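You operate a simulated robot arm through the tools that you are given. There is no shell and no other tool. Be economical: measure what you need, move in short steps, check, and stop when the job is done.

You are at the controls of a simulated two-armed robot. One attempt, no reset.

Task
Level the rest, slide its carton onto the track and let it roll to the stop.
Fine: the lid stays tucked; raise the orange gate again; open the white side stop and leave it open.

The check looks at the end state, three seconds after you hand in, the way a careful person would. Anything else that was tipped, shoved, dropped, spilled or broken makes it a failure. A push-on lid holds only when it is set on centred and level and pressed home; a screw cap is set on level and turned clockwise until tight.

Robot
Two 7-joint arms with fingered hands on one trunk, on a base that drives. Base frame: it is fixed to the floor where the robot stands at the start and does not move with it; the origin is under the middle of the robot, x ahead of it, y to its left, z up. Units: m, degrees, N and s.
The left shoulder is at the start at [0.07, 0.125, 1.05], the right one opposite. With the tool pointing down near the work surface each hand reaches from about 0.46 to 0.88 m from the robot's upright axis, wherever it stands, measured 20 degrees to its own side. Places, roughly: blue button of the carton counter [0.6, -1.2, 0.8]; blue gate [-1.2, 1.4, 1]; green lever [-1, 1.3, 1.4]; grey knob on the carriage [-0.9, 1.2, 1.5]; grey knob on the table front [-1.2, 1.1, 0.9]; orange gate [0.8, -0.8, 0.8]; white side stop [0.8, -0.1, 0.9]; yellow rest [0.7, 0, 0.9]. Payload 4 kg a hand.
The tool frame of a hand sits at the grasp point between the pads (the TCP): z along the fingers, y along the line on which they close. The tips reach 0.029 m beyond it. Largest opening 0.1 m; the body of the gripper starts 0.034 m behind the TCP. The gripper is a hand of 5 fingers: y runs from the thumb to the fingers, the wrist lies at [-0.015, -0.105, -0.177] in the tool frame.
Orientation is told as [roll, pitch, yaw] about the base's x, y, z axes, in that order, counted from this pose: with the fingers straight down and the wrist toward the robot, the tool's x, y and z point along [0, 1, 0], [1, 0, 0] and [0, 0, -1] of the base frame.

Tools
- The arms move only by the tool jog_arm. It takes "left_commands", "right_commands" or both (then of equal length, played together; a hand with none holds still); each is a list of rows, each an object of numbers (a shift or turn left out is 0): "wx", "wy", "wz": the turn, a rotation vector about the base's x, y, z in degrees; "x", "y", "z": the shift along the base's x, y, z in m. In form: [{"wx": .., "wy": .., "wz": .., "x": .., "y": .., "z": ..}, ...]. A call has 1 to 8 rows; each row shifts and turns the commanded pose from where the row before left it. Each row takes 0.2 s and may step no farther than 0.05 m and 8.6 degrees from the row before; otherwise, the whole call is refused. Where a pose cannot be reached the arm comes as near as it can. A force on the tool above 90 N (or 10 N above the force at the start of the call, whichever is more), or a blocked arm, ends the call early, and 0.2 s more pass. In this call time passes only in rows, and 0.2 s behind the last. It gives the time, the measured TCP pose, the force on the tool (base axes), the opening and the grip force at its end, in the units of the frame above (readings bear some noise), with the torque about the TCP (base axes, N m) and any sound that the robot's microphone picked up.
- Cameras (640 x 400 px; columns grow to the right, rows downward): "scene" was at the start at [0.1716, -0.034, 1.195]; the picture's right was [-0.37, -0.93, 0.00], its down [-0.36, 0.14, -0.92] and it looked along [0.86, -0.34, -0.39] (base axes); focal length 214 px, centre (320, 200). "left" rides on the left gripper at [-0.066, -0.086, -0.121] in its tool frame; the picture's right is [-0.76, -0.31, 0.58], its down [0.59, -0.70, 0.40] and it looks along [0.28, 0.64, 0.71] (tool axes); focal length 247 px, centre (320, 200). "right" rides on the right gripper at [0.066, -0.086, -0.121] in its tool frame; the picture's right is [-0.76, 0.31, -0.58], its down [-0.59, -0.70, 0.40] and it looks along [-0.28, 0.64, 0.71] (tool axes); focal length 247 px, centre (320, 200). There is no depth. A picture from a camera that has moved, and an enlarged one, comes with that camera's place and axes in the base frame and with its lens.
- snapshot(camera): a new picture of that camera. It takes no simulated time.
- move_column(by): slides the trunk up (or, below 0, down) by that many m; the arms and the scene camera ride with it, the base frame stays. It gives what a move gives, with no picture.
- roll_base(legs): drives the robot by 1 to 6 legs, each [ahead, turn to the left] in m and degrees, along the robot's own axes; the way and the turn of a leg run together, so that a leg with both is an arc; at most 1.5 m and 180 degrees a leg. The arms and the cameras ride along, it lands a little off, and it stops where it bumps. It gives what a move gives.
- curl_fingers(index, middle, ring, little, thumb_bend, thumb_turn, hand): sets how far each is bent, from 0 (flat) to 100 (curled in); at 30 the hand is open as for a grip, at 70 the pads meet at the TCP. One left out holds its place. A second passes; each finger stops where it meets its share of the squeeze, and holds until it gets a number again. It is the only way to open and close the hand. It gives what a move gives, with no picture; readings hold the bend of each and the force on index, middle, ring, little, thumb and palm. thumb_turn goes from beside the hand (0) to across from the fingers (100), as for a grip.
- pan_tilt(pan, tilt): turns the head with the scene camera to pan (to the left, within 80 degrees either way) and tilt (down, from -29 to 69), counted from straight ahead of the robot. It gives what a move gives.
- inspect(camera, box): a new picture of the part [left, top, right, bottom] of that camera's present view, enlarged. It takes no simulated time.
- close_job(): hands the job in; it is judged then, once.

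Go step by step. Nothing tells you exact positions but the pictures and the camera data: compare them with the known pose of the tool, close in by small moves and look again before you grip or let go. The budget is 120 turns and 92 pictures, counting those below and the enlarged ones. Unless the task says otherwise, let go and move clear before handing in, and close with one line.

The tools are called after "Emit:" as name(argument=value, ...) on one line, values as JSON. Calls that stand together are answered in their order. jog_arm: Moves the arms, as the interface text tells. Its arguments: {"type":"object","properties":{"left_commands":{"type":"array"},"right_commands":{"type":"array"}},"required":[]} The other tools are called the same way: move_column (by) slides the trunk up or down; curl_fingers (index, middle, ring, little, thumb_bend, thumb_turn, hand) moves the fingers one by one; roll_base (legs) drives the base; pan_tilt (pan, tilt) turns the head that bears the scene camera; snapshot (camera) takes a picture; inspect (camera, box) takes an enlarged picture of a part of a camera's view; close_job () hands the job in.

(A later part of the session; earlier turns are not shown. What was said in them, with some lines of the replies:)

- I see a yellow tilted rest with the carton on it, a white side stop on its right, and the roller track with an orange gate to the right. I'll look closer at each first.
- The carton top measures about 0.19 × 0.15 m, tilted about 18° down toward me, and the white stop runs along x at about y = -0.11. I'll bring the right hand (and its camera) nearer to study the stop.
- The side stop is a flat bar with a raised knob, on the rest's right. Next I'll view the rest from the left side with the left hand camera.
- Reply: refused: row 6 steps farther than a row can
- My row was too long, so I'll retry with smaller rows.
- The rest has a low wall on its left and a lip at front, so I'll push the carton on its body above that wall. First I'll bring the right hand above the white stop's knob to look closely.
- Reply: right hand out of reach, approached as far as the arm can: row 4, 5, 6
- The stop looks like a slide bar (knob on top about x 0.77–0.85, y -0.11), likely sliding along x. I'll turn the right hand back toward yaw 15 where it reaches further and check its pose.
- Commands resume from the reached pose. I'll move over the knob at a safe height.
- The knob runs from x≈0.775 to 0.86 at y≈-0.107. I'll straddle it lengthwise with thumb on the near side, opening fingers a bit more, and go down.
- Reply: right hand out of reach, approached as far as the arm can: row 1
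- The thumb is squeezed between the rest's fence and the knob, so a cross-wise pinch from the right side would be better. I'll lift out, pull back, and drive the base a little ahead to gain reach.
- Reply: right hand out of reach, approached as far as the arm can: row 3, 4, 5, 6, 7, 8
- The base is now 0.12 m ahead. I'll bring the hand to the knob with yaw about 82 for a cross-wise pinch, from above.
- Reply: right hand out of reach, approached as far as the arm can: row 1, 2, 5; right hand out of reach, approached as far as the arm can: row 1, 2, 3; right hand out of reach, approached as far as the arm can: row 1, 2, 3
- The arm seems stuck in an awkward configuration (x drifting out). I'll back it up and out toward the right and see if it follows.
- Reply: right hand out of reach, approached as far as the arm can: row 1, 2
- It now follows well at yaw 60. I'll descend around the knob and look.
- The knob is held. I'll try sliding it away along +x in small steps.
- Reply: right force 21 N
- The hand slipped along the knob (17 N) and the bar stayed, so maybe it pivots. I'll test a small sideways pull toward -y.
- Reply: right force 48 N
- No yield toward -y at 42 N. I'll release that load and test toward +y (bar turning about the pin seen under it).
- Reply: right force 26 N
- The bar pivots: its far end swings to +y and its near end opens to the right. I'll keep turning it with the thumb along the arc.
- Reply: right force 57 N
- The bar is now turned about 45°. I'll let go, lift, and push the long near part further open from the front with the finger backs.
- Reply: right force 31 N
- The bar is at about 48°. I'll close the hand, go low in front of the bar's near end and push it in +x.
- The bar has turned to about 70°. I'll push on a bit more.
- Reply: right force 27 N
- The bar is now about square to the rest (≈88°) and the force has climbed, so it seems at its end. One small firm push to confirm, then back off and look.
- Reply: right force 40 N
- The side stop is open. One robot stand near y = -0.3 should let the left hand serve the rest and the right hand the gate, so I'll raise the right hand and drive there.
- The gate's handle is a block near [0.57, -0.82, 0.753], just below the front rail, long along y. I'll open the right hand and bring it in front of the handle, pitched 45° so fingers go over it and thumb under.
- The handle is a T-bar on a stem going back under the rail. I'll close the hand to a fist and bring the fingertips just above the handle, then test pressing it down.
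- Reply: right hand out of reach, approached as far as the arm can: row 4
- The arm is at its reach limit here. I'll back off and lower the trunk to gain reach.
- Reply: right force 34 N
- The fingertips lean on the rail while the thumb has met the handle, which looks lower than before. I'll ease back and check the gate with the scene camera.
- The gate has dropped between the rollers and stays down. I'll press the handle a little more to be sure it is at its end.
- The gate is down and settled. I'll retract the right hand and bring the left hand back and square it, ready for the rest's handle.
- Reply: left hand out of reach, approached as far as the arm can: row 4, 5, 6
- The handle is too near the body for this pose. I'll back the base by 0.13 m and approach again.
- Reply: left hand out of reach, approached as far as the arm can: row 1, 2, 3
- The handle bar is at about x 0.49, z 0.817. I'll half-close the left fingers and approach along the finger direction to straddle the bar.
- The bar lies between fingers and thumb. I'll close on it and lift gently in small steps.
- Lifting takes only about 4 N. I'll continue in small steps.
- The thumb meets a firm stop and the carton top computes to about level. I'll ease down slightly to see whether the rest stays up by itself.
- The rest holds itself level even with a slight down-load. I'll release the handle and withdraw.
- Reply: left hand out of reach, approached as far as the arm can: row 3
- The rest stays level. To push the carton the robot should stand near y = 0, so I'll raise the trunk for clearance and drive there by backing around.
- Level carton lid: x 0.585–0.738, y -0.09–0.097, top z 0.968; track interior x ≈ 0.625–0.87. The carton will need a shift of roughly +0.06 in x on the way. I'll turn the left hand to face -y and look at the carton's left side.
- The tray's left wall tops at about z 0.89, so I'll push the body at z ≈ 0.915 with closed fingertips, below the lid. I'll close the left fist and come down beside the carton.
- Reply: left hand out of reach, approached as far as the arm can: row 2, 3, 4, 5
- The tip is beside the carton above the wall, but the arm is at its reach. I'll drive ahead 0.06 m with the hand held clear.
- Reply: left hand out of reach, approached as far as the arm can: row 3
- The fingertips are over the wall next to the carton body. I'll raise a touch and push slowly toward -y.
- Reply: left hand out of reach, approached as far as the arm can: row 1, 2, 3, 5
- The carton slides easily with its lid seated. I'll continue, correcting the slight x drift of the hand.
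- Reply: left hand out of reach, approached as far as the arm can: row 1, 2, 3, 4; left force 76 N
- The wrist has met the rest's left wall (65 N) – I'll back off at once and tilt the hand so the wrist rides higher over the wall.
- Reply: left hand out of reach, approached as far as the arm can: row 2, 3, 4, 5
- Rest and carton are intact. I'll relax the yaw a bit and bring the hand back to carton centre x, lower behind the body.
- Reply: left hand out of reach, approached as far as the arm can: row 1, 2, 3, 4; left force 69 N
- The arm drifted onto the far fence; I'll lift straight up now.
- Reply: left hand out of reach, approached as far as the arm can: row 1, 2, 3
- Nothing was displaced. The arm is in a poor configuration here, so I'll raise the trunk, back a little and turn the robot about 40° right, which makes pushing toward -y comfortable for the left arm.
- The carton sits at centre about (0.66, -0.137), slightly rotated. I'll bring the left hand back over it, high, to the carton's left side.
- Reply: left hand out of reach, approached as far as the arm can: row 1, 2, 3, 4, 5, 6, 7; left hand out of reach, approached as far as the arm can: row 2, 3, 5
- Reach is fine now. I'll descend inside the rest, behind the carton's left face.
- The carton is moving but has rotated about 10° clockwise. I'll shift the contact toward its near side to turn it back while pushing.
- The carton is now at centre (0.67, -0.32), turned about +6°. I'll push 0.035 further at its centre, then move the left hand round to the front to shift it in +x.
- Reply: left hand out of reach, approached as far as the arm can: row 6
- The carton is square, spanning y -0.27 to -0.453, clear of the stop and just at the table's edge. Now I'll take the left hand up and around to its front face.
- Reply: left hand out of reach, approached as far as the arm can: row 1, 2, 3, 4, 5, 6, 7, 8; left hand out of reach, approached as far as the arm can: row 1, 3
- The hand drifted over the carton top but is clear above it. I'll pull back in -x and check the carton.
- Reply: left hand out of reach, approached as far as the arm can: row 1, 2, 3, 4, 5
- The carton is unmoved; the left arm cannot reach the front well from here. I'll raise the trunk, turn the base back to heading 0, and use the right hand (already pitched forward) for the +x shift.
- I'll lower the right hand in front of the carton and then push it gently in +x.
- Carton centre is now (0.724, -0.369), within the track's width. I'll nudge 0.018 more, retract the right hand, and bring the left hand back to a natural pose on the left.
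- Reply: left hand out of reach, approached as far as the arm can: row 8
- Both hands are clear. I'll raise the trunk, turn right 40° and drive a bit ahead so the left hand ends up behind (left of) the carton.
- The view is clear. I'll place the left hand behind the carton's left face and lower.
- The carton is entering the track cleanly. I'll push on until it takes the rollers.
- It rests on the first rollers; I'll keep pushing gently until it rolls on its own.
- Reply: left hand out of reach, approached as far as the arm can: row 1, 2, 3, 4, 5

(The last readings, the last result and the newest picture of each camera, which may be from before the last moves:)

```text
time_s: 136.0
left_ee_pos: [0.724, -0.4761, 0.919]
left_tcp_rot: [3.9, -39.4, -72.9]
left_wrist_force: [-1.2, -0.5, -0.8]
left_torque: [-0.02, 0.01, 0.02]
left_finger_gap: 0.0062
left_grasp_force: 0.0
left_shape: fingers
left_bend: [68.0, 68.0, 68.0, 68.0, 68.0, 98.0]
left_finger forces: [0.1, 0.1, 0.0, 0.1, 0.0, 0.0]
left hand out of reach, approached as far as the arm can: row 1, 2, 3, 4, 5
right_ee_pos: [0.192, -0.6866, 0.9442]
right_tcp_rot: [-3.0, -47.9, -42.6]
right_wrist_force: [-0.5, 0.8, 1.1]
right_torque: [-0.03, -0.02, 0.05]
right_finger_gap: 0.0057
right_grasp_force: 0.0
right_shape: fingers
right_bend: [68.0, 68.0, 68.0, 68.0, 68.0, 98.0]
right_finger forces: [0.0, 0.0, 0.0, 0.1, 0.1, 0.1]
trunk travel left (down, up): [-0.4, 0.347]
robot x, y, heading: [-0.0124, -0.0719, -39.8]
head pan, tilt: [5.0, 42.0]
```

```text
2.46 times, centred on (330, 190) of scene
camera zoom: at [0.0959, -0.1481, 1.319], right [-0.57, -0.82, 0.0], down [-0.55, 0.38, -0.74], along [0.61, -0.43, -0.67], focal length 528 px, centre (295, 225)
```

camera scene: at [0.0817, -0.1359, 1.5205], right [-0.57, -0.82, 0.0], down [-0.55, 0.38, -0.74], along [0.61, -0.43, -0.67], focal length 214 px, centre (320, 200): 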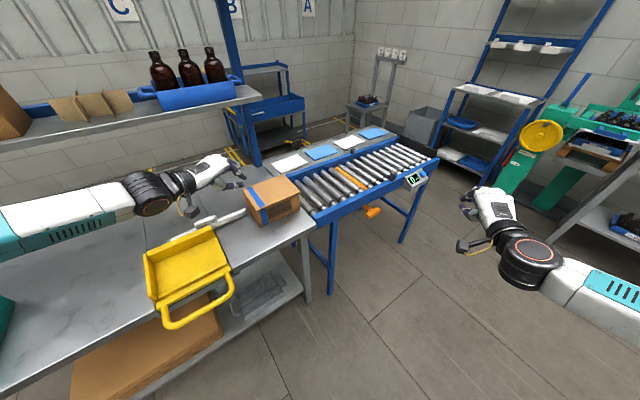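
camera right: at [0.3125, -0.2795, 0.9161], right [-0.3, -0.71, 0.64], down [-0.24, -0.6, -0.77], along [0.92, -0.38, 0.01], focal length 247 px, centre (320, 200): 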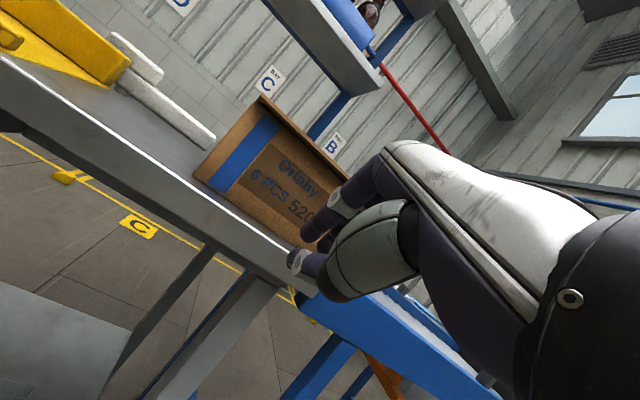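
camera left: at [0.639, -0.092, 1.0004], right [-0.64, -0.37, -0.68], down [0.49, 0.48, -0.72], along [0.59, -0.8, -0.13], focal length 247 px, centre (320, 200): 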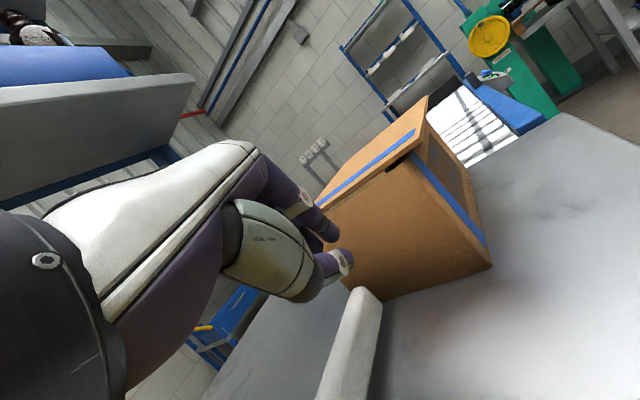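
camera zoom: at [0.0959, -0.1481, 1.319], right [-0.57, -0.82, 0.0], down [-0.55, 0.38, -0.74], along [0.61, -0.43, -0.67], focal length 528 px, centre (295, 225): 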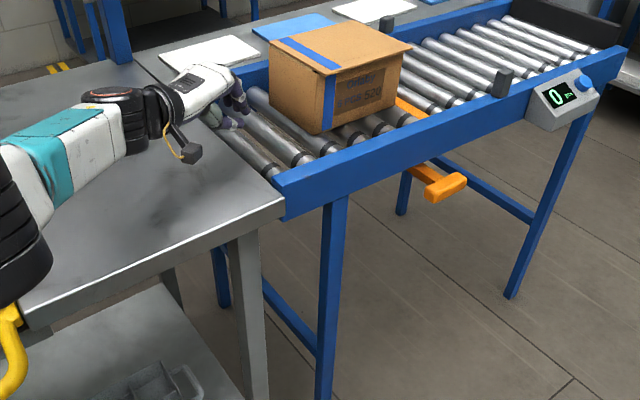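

The carton is rolling by itself. I'll lift the left hand clear and let time pass, then look.

Emit:
jog_arm(left_commands=[{"y": 0.03, "z": 0.03}, {"y": 0.03, "z": 0.035}, {"z": 0.045}, {"z": 0.045}, {"z": 0.03}, {"z": 0.0}, {"z": 0.0}, {"z": 0.0}])

Emit:
pan_tilt(pan=-10, tilt=35)

Emit:
snapshot(camera="scene")

```text
time_s: 137.8
left_ee_pos: [0.7264, -0.4153, 1.1023]
left_tcp_rot: [3.8, -39.6, -73.0]
left_wrist_force: [0.2, 0.7, -0.2]
left_torque: [-0.02, 0.01, -0.02]
left_finger_gap: 0.0062
left_grasp_force: 0.1
left_shape: fingers
left_bend: [68.0, 68.0, 68.0, 68.0, 68.0, 98.0]
left_finger forces: [0.1, 0.0, 0.0, 0.1, 0.0, 0.0]
right_ee_pos: [0.1922, -0.6879, 0.9437]
right_tcp_rot: [-3.1, -47.8, -42.7]
right_wrist_force: [0.0, 0.0, -0.6]
right_torque: [-0.02, 0.0, 0.02]
right_finger_gap: 0.006
right_grasp_force: 0.0
right_shape: fingers
right_bend: [68.0, 68.0, 68.0, 68.0, 68.0, 98.0]
right_finger forces: [0.0, 0.0, 0.0, 0.0, 0.1, 0.0]
trunk travel left (down, up): [-0.4, 0.347]
robot x, y, heading: [-0.0087, -0.0676, -40.0]
head pan, tilt: [5.0, 42.0]
```

```text
time_s: 138.6
left_ee_pos: [0.7277, -0.4147, 1.1026]
left_tcp_rot: [3.8, -39.5, -73.0]
left_wrist_force: [-0.1, 0.1, 0.0]
left_torque: [0.03, 0.02, 0.03]
left_finger_gap: 0.0059
left_grasp_force: 0.0
left_shape: fingers
left_bend: [68.0, 68.0, 68.0, 68.0, 68.0, 98.0]
left_finger forces: [0.0, 0.0, 0.0, 0.0, 0.1, 0.0]
right_ee_pos: [0.1912, -0.6871, 0.9443]
right_tcp_rot: [-3.0, -47.9, -42.7]
right_wrist_force: [0.0, 0.5, -0.2]
right_torque: [0.01, 0.03, -0.04]
right_finger_gap: 0.006
right_grasp_force: 0.1
right_shape: fingers
right_bend: [68.0, 68.0, 68.0, 68.0, 68.0, 98.0]
right_finger forces: [0.0, 0.0, 0.0, 0.0, 0.1, 0.0]
trunk travel left (down, up): [-0.4, 0.347]
robot x, y, heading: [-0.0081, -0.0692, -40.2]
head pan, tilt: [-10.0, 35.0]
```

```text
8 pictures are left
camera scene: at [0.0841, -0.1676, 1.3294], right [-0.77, -0.64, 0.0], down [-0.37, 0.44, -0.82], along [0.53, -0.63, -0.57], focal length 214 px, centre (320, 200)
```

scene: 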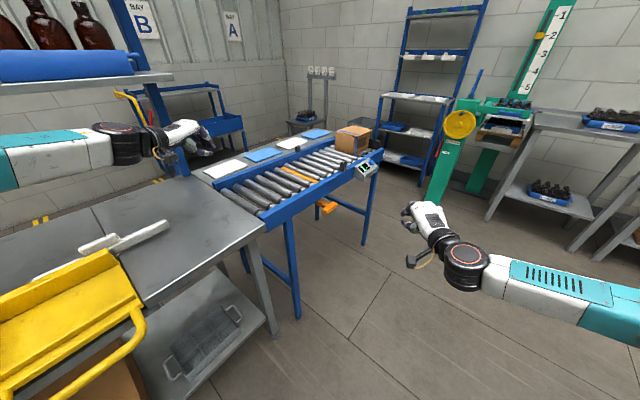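

The carton is at the end of the track. Now the gate must be raised: I'll lift the left hand high, drive a little ahead toward the gate handle, open the right hand, and lower the trunk.

Emit:
jog_arm(left_commands=[{"z": 0.045, "y": 0.01}, {"z": 0.045, "y": 0.01}, {"z": 0.045, "y": 0.01}, {"z": 0.045, "y": 0.01}])

Emit:
roll_base(legs=[[0.15, 0]])

Emit:
curl_fingers(hand="right", index=25, middle=25, ring=25, little=25, thumb_bend=40)

```text
time_s: 139.6
left_ee_pos: [0.7248, -0.3706, 1.2829]
left_tcp_rot: [3.9, -39.4, -72.9]
left_wrist_force: [0.0, 0.4, -0.1]
left_torque: [0.01, -0.03, 0.03]
left_finger_gap: 0.0058
left_grasp_force: 0.1
left_shape: fingers
left_bend: [68.0, 68.0, 68.0, 68.0, 68.0, 98.0]
left_finger forces: [0.0, 0.0, 0.0, 0.1, 0.0, 0.0]
right_ee_pos: [0.1919, -0.6873, 0.9453]
right_tcp_rot: [-2.9, -47.9, -42.7]
right_wrist_force: [0.5, 0.0, -0.6]
right_torque: [-0.01, 0.01, 0.0]
right_finger_gap: 0.0059
right_grasp_force: 0.0
right_shape: fingers
right_bend: [68.0, 68.0, 68.0, 68.0, 68.0, 98.0]
right_finger forces: [0.1, 0.0, 0.1, 0.0, 0.0, 0.1]
trunk travel left (down, up): [-0.4, 0.347]
robot x, y, heading: [-0.0103, -0.0711, -40.2]
head pan, tilt: [-10.0, 35.0]
```

```text
time_s: 140.9
left_ee_pos: [0.8404, -0.4651, 1.2815]
left_tcp_rot: [3.8, -39.3, -72.7]
left_wrist_force: [-0.1, 0.1, -0.3]
left_torque: [-0.01, 0.03, -0.02]
left_finger_gap: 0.0061
left_grasp_force: 0.1
left_shape: fingers
left_bend: [68.0, 68.0, 68.0, 68.0, 68.0, 98.0]
left_finger forces: [0.1, 0.1, 0.0, 0.0, 0.1, 0.1]
right_ee_pos: [0.3074, -0.7818, 0.9436]
right_tcp_rot: [-3.1, -47.9, -42.7]
right_wrist_force: [0.0, -0.6, -0.1]
right_torque: [0.0, 0.0, -0.02]
right_finger_gap: 0.0059
right_grasp_force: 0.0
right_shape: fingers
right_bend: [68.0, 68.0, 68.0, 68.0, 68.0, 98.0]
right_finger forces: [0.0, 0.0, 0.0, 0.1, 0.0, 0.0]
trunk travel left (down, up): [-0.4, 0.347]
robot x, y, heading: [0.1034, -0.1646, -39.9]
head pan, tilt: [-10.0, 35.0]
```

```text
time_s: 141.9
left_ee_pos: [0.8378, -0.465, 1.2827]
left_tcp_rot: [3.8, -39.5, -72.7]
left_wrist_force: [-0.3, 0.7, 0.4]
left_torque: [0.01, 0.0, 0.02]
left_finger_gap: 0.006
left_grasp_force: 0.0
left_shape: fingers
left_bend: [68.0, 68.0, 68.0, 68.0, 68.0, 98.0]
left_finger forces: [0.1, 0.0, 0.0, 0.0, 0.0, 0.1]
right_ee_pos: [0.3067, -0.7802, 0.943]
right_tcp_rot: [-3.1, -47.9, -42.5]
right_wrist_force: [0.3, 0.2, -0.2]
right_torque: [0.01, -0.03, -0.02]
right_finger_gap: 0.0937
right_grasp_force: 0.0
right_shape: fingers
right_bend: [25.0, 25.0, 25.0, 25.0, 40.0, 98.0]
right_finger forces: [0.0, 0.1, 0.1, 0.0, 0.0, 0.0]
trunk travel left (down, up): [-0.4, 0.347]
robot x, y, heading: [0.1065, -0.1659, -40.0]
head pan, tilt: [-10.0, 35.0]
```

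Emit:
move_column(by=-0.3)

Emit:
jog_arm(right_commands=[{"wz": 7}, {"wz": 7}, {"wz": 6}, {"wx": -2.8, "wy": -7}, {"wx": -2.8, "wy": -7}, {"wx": -2.8, "wy": -7}, {"wx": -2.4, "wy": -6}])

Emit:
snapshot(camera="scene")

```text
time_s: 144.9
left_ee_pos: [0.8375, -0.4644, 0.9826]
left_tcp_rot: [3.8, -39.5, -72.7]
left_wrist_force: [-0.1, -0.7, -0.4]
left_torque: [0.0, 0.01, -0.02]
left_finger_gap: 0.0059
left_grasp_force: 0.1
left_shape: fingers
left_bend: [68.0, 68.0, 68.0, 68.0, 68.0, 98.0]
left_finger forces: [0.1, 0.1, 0.0, 0.0, 0.0, 0.0]
right_ee_pos: [0.3067, -0.7806, 0.6444]
right_tcp_rot: [-3.0, -48.0, -42.6]
right_wrist_force: [0.3, -0.3, 0.7]
right_torque: [0.01, -0.05, 0.02]
right_finger_gap: 0.0935
right_grasp_force: 0.0
right_shape: fingers
right_bend: [25.0, 25.0, 25.0, 25.0, 40.0, 98.0]
right_finger forces: [0.0, 0.0, 0.0, 0.0, 0.1, 0.0]
trunk travel left (down, up): [-0.1, 0.647]
robot x, y, heading: [0.103, -0.1653, -39.8]
head pan, tilt: [-10.0, 35.0]
```

```text
time_s: 146.5
left_ee_pos: [0.8388, -0.4656, 0.9829]
left_tcp_rot: [3.8, -39.5, -72.7]
left_wrist_force: [0.4, 0.6, 0.1]
left_torque: [-0.03, 0.02, -0.01]
left_finger_gap: 0.0061
left_grasp_force: 0.1
left_shape: fingers
left_bend: [68.0, 68.0, 68.0, 68.0, 68.0, 98.0]
left_finger forces: [0.0, 0.0, 0.1, 0.0, 0.1, 0.0]
right_ee_pos: [0.3076, -0.7817, 0.6442]
right_tcp_rot: [-1.5, -77.2, -23.9]
right_wrist_force: [-0.4, 0.3, -0.3]
right_torque: [-0.01, 0.0, 0.04]
right_finger_gap: 0.0937
right_grasp_force: 0.0
right_shape: fingers
right_bend: [25.0, 25.0, 25.0, 25.0, 40.0, 98.0]
right_finger forces: [0.1, 0.0, 0.1, 0.1, 0.0, 0.0]
trunk travel left (down, up): [-0.1, 0.647]
robot x, y, heading: [0.1026, -0.1627, -39.9]
head pan, tilt: [-10.0, 35.0]
```

```text
7 pictures are left
camera scene: at [0.2723, -0.325, 1.0188], right [-0.77, -0.64, 0.0], down [-0.37, 0.44, -0.82], along [0.53, -0.63, -0.57], focal length 214 px, centre (320, 200)
```

scene: 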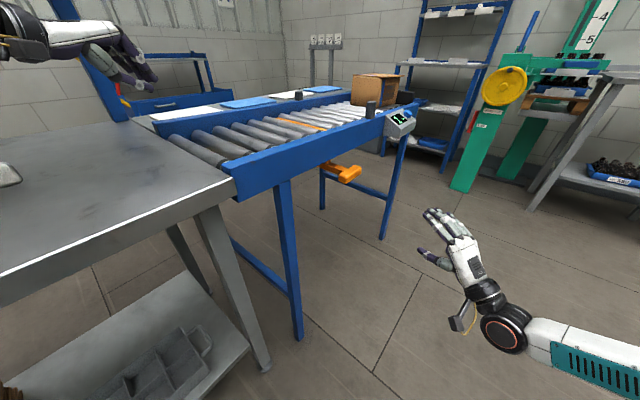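

Handle is at about (0.57, -0.82, 0.715). I'll slide the open hand in below it, palm-side down, with the finger backs as a lifting paddle.

Emit:
jog_arm(right_commands=[{"x": 0.04, "y": -0.007, "z": -0.02}, {"x": 0.045, "y": -0.008, "z": -0.012}, {"x": 0.045, "y": -0.008}, {"x": 0.045, "y": -0.008}, {"x": 0.045, "y": -0.008}, {"x": 0.025}])

Emit:
inspect(camera="scene", box=[240, 110, 480, 260])

```text
time_s: 147.9
left_ee_pos: [0.8385, -0.4651, 0.9834]
left_tcp_rot: [3.8, -39.5, -72.7]
left_wrist_force: [0.6, -1.1, -1.1]
left_torque: [0.0, 0.0, 0.0]
left_finger_gap: 0.0057
left_grasp_force: 0.0
left_shape: fingers
left_bend: [68.0, 68.0, 68.0, 68.0, 68.0, 98.0]
left_finger forces: [0.0, 0.0, 0.1, 0.1, 0.1, 0.0]
right_ee_pos: [0.5528, -0.8213, 0.6096]
right_tcp_rot: [-1.4, -76.9, -24.0]
right_wrist_force: [0.4, 0.1, 1.0]
right_torque: [0.0, 0.0, 0.02]
right_finger_gap: 0.0935
right_grasp_force: 0.1
right_shape: fingers
right_bend: [25.0, 25.0, 25.0, 25.0, 40.0, 98.0]
right_finger forces: [0.0, 0.0, 0.0, 0.0, 0.1, 0.0]
trunk travel left (down, up): [-0.1, 0.647]
robot x, y, heading: [0.1034, -0.1647, -39.8]
head pan, tilt: [-10.0, 35.0]
```

```text
2.67 times, centred on (360, 185) of scene
camera zoom: at [0.2724, -0.3249, 1.0188], right [-0.77, -0.64, 0.0], down [-0.37, 0.44, -0.82], along [0.53, -0.63, -0.57], focal length 572 px, centre (213, 240)
```

zoom: 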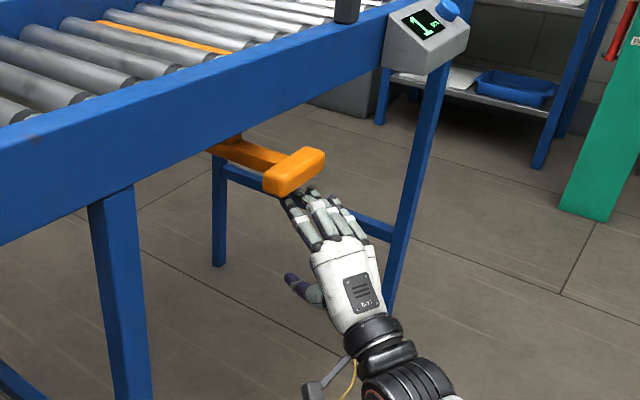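

The counter reads 1 and the fingers are under the handle. I'll lift in small steps.

Emit:
jog_arm(right_commands=[{"z": 0.015}, {"z": 0.015}, {"z": 0.015}, {"z": 0.012}])

```text
time_s: 148.9
left_ee_pos: [0.8394, -0.4639, 0.9835]
left_tcp_rot: [3.7, -39.5, -72.7]
left_wrist_force: [-0.3, -0.9, 0.7]
left_torque: [0.0, -0.01, 0.05]
left_finger_gap: 0.006
left_grasp_force: 0.1
left_shape: fingers
left_bend: [68.0, 68.0, 68.0, 68.0, 68.0, 98.0]
left_finger forces: [0.0, 0.0, 0.1, 0.1, 0.0, 0.0]
right_ee_pos: [0.5516, -0.82, 0.6684]
right_tcp_rot: [-1.3, -77.0, -24.2]
right_wrist_force: [0.4, -0.2, 0.0]
right_torque: [-0.02, -0.02, -0.01]
right_finger_gap: 0.0934
right_grasp_force: 0.0
right_shape: fingers
right_bend: [25.0, 25.0, 25.0, 25.0, 40.0, 98.0]
right_finger forces: [0.0, 0.0, 0.0, 0.1, 0.0, 0.0]
trunk travel left (down, up): [-0.1, 0.647]
robot x, y, heading: [0.1077, -0.168, -40.0]
head pan, tilt: [-10.0, 35.0]
```

Emit:
inspect(camera="scene", box=[240, 110, 480, 260])

```text
2.67 times, centred on (360, 185) of scene
camera zoom: at [0.2722, -0.3248, 1.019], right [-0.77, -0.64, 0.0], down [-0.37, 0.44, -0.82], along [0.53, -0.63, -0.57], focal length 572 px, centre (213, 240)
```

zoom: 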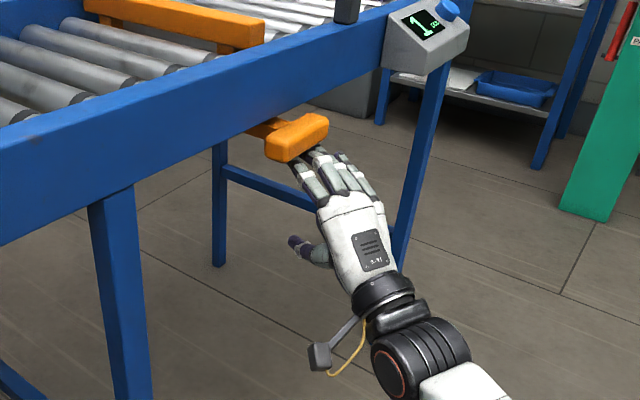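

The gate is up again. I'll press up a little more to confirm it is at its end, then withdraw.

Emit:
jog_arm(right_commands=[{"z": 0.01}, {"z": 0.01}])

Emit:
jog_arm(right_commands=[{"z": -0.03}, {"z": -0.03}, {"x": -0.045, "y": 0.01}, {"x": -0.045, "y": 0.01}, {"x": -0.045, "y": 0.01}, {"x": -0.045, "y": 0.01}])

Emit:
snapshot(camera="scene")

```text
time_s: 149.5
left_ee_pos: [0.8395, -0.4661, 0.9804]
left_tcp_rot: [3.8, -39.4, -72.7]
left_wrist_force: [-1.4, -0.4, 0.2]
left_torque: [-0.01, 0.02, 0.01]
left_finger_gap: 0.006
left_grasp_force: 0.0
left_shape: fingers
left_bend: [68.0, 68.0, 68.0, 68.0, 68.0, 98.0]
left_finger forces: [0.0, 0.0, 0.0, 0.1, 0.0, 0.0]
right_ee_pos: [0.552, -0.8224, 0.6791]
right_tcp_rot: [-0.8, -76.1, -24.6]
right_wrist_force: [-12.5, 3.3, -21.7]
right_torque: [0.16, -0.48, -0.17]
right_finger_gap: 0.0897
right_grasp_force: 12.0
right_shape: fingers
right_bend: [27.0, 37.0, 28.0, 25.0, 40.0, 98.0]
right_finger forces: [3.2, 17.0, 4.1, 0.0, 0.1, 0.0]
trunk travel left (down, up): [-0.1, 0.647]
robot x, y, heading: [0.1048, -0.1609, -39.8]
head pan, tilt: [-10.0, 35.0]
```

```text
time_s: 150.9
left_ee_pos: [0.8395, -0.4647, 0.9833]
left_tcp_rot: [3.8, -39.5, -72.8]
left_wrist_force: [0.6, -0.7, -0.2]
left_torque: [0.0, 0.01, 0.04]
left_finger_gap: 0.006
left_grasp_force: 0.1
left_shape: fingers
left_bend: [68.0, 68.0, 68.0, 68.0, 68.0, 98.0]
left_finger forces: [0.0, 0.1, 0.1, 0.0, 0.0, 0.1]
right_ee_pos: [0.3701, -0.7811, 0.6252]
right_tcp_rot: [-1.5, -77.1, -23.8]
right_wrist_force: [-0.5, 0.1, 0.2]
right_torque: [0.02, 0.02, 0.01]
right_finger_gap: 0.0937
right_grasp_force: 0.1
right_shape: fingers
right_bend: [25.0, 25.0, 25.0, 25.0, 40.0, 98.0]
right_finger forces: [0.0, 0.0, 0.0, 0.0, 0.0, 0.0]
trunk travel left (down, up): [-0.1, 0.647]
robot x, y, heading: [0.1044, -0.1639, -40.0]
head pan, tilt: [-10.0, 35.0]
```

```text
4 pictures are left
camera scene: at [0.2722, -0.3249, 1.0189], right [-0.77, -0.64, 0.0], down [-0.37, 0.44, -0.82], along [0.53, -0.63, -0.57], focal length 214 px, centre (320, 200)
```

scene: 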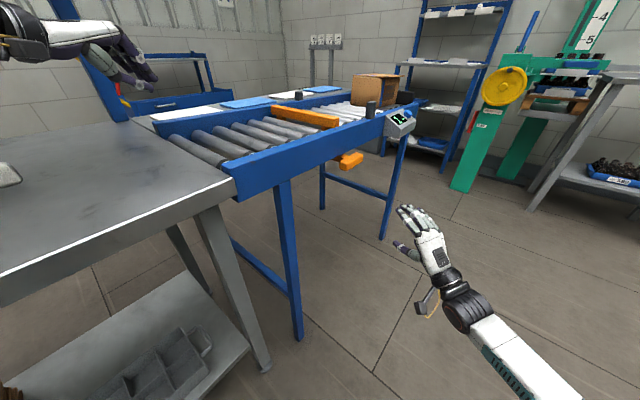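

The gate stays raised. I'll raise the trunk and back off to clear the table, then check the carton and the rest.

Emit:
move_column(by=0.3)

Emit:
roll_base(legs=[[-0.3, 0]])

Emit:
inspect(camera="scene", box=[240, 100, 440, 220])

Emit:
pan_tilt(pan=30, tilt=35)

Emit:
snapshot(camera="scene")

```text
time_s: 153.9
left_ee_pos: [0.8393, -0.4637, 1.2826]
left_tcp_rot: [3.8, -39.4, -72.7]
left_wrist_force: [-0.6, 0.1, 0.7]
left_torque: [0.0, 0.02, 0.03]
left_finger_gap: 0.0061
left_grasp_force: 0.1
left_shape: fingers
left_bend: [68.0, 68.0, 68.0, 68.0, 68.0, 98.0]
left_finger forces: [0.0, 0.0, 0.0, 0.1, 0.0, 0.0]
right_ee_pos: [0.3718, -0.7811, 0.928]
right_tcp_rot: [-1.2, -77.0, -24.3]
right_wrist_force: [0.5, -1.0, -0.2]
right_torque: [0.01, -0.02, 0.04]
right_finger_gap: 0.0936
right_grasp_force: 0.0
right_shape: fingers
right_bend: [25.0, 25.0, 25.0, 25.0, 40.0, 98.0]
right_finger forces: [0.0, 0.0, 0.0, 0.0, 0.0, 0.0]
trunk travel left (down, up): [-0.4, 0.347]
robot x, y, heading: [0.1027, -0.1663, -40.2]
head pan, tilt: [-10.0, 35.0]
```

```text
time_s: 155.9
left_ee_pos: [0.6139, -0.2744, 1.2838]
left_tcp_rot: [3.9, -39.5, -72.6]
left_wrist_force: [0.0, 0.7, 0.1]
left_torque: [-0.02, -0.02, 0.01]
left_finger_gap: 0.006
left_grasp_force: 0.0
left_shape: fingers
left_bend: [68.0, 68.0, 68.0, 68.0, 68.0, 98.0]
left_finger forces: [0.0, 0.1, 0.0, 0.0, 0.0, 0.0]
right_ee_pos: [0.1484, -0.5906, 0.9295]
right_tcp_rot: [-1.3, -77.0, -23.9]
right_wrist_force: [-0.1, 0.2, 0.4]
right_torque: [-0.01, 0.04, -0.01]
right_finger_gap: 0.0935
right_grasp_force: 0.1
right_shape: fingers
right_bend: [25.0, 25.0, 25.0, 25.0, 40.0, 98.0]
right_finger forces: [0.0, 0.1, 0.0, 0.0, 0.0, 0.1]
trunk travel left (down, up): [-0.4, 0.347]
robot x, y, heading: [-0.1231, 0.0234, -39.6]
head pan, tilt: [-10.0, 35.0]
```

```text
3.20 times, centred on (340, 160) of scene
camera zoom: at [-0.0292, -0.0726, 1.3296], right [-0.76, -0.65, 0.0], down [-0.37, 0.44, -0.82], along [0.53, -0.63, -0.57], focal length 686 px, centre (256, 328)
```

zoom: 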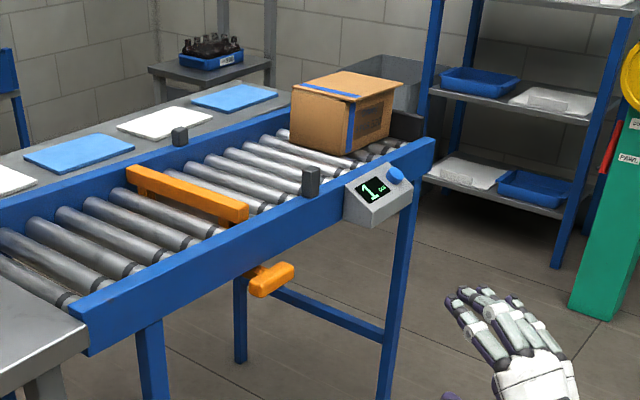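

```text
time_s: 157.0
left_ee_pos: [0.6134, -0.2747, 1.2826]
left_tcp_rot: [3.8, -39.5, -72.6]
left_wrist_force: [-0.4, 0.6, -0.9]
left_torque: [0.02, 0.03, 0.0]
left_finger_gap: 0.0058
left_grasp_force: 0.0
left_shape: fingers
left_bend: [68.0, 68.0, 68.0, 68.0, 68.0, 98.0]
left_finger forces: [0.0, 0.1, 0.0, 0.0, 0.0, 0.0]
right_ee_pos: [0.1471, -0.5909, 0.9291]
right_tcp_rot: [-1.4, -77.0, -23.9]
right_wrist_force: [-0.3, -0.5, 0.0]
right_torque: [0.04, -0.01, -0.01]
right_finger_gap: 0.0934
right_grasp_force: 0.1
right_shape: fingers
right_bend: [25.0, 25.0, 25.0, 25.0, 40.0, 98.0]
right_finger forces: [0.0, 0.0, 0.0, 0.0, 0.0, 0.0]
trunk travel left (down, up): [-0.4, 0.347]
robot x, y, heading: [-0.1207, 0.0252, -39.7]
head pan, tilt: [30.0, 35.0]
```

```text
2 pictures are left
camera scene: at [0.0015, -0.021, 1.3295], right [-0.17, -0.99, 0.0], down [-0.57, 0.1, -0.82], along [0.81, -0.14, -0.57], focal length 214 px, centre (320, 200)
```

scene: 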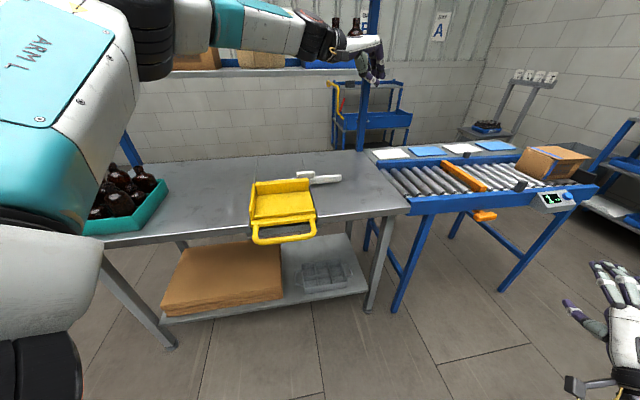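

Emit:
pan_tilt(pan=-10, tilt=30)

Emit:
inspect(camera="scene", box=[310, 85, 390, 135])

```text
time_s: 158.1
left_ee_pos: [0.6149, -0.2738, 1.2833]
left_tcp_rot: [3.9, -39.5, -72.6]
left_wrist_force: [0.2, 0.3, -0.9]
left_torque: [-0.01, 0.01, -0.03]
left_finger_gap: 0.006
left_grasp_force: 0.0
left_shape: fingers
left_bend: [68.0, 68.0, 68.0, 68.0, 68.0, 98.0]
left_finger forces: [0.0, 0.0, 0.1, 0.0, 0.1, 0.0]
right_ee_pos: [0.1471, -0.5906, 0.9299]
right_tcp_rot: [-1.4, -76.9, -23.9]
right_wrist_force: [0.0, -0.2, 0.8]
right_torque: [-0.02, 0.0, 0.0]
right_finger_gap: 0.0937
right_grasp_force: 0.1
right_shape: fingers
right_bend: [25.0, 25.0, 25.0, 25.0, 40.0, 98.0]
right_finger forces: [0.0, 0.0, 0.0, 0.0, 0.1, 0.0]
trunk travel left (down, up): [-0.4, 0.347]
robot x, y, heading: [-0.1241, 0.024, -39.9]
head pan, tilt: [-10.0, 30.0]
```

```text
8.00 times, centred on (350, 110) of scene
camera zoom: at [-0.0268, -0.075, 1.3372], right [-0.76, -0.65, 0.0], down [-0.32, 0.38, -0.87], along [0.56, -0.66, -0.5], focal length 1716 px, centre (80, 920)
```

zoom: 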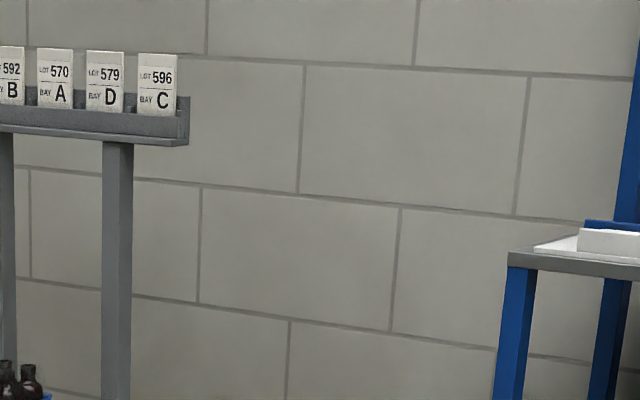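

Emit:
inspect(camera="scene", box=[320, 130, 400, 180])

```text
8.00 times, centred on (360, 155) of scene
camera zoom: at [-0.0268, -0.075, 1.3372], right [-0.76, -0.65, 0.0], down [-0.32, 0.38, -0.87], along [0.56, -0.66, -0.5], focal length 1716 px, centre (0, 560)
```

zoom: 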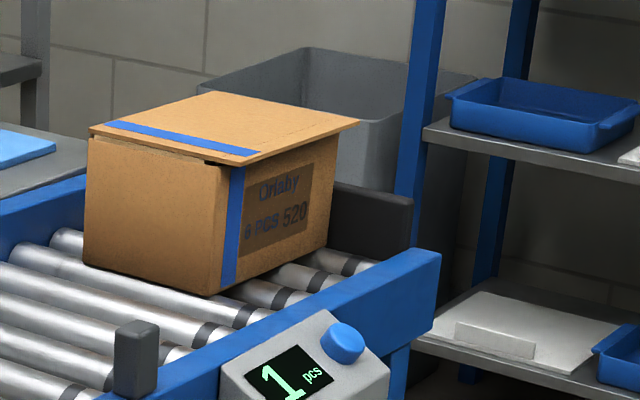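

The final views show these end states:
- **Carton:** it has rolled to the end of the track and looks to be against the stop, with its lid shut; the counter reads 1.
- **Orange gate:** raised again.
- **White side stop:** open.
- **Rest:** level.
- **Hands:** both are clear.

I'm handing in.

Emit:
close_job()

```text
The job is handed in.
```

The job is handed in: the rest is level, the carton has rolled to the end of the track and looks to be against the stop with its lid shut, the orange gate is up again, and the white side stop is open.
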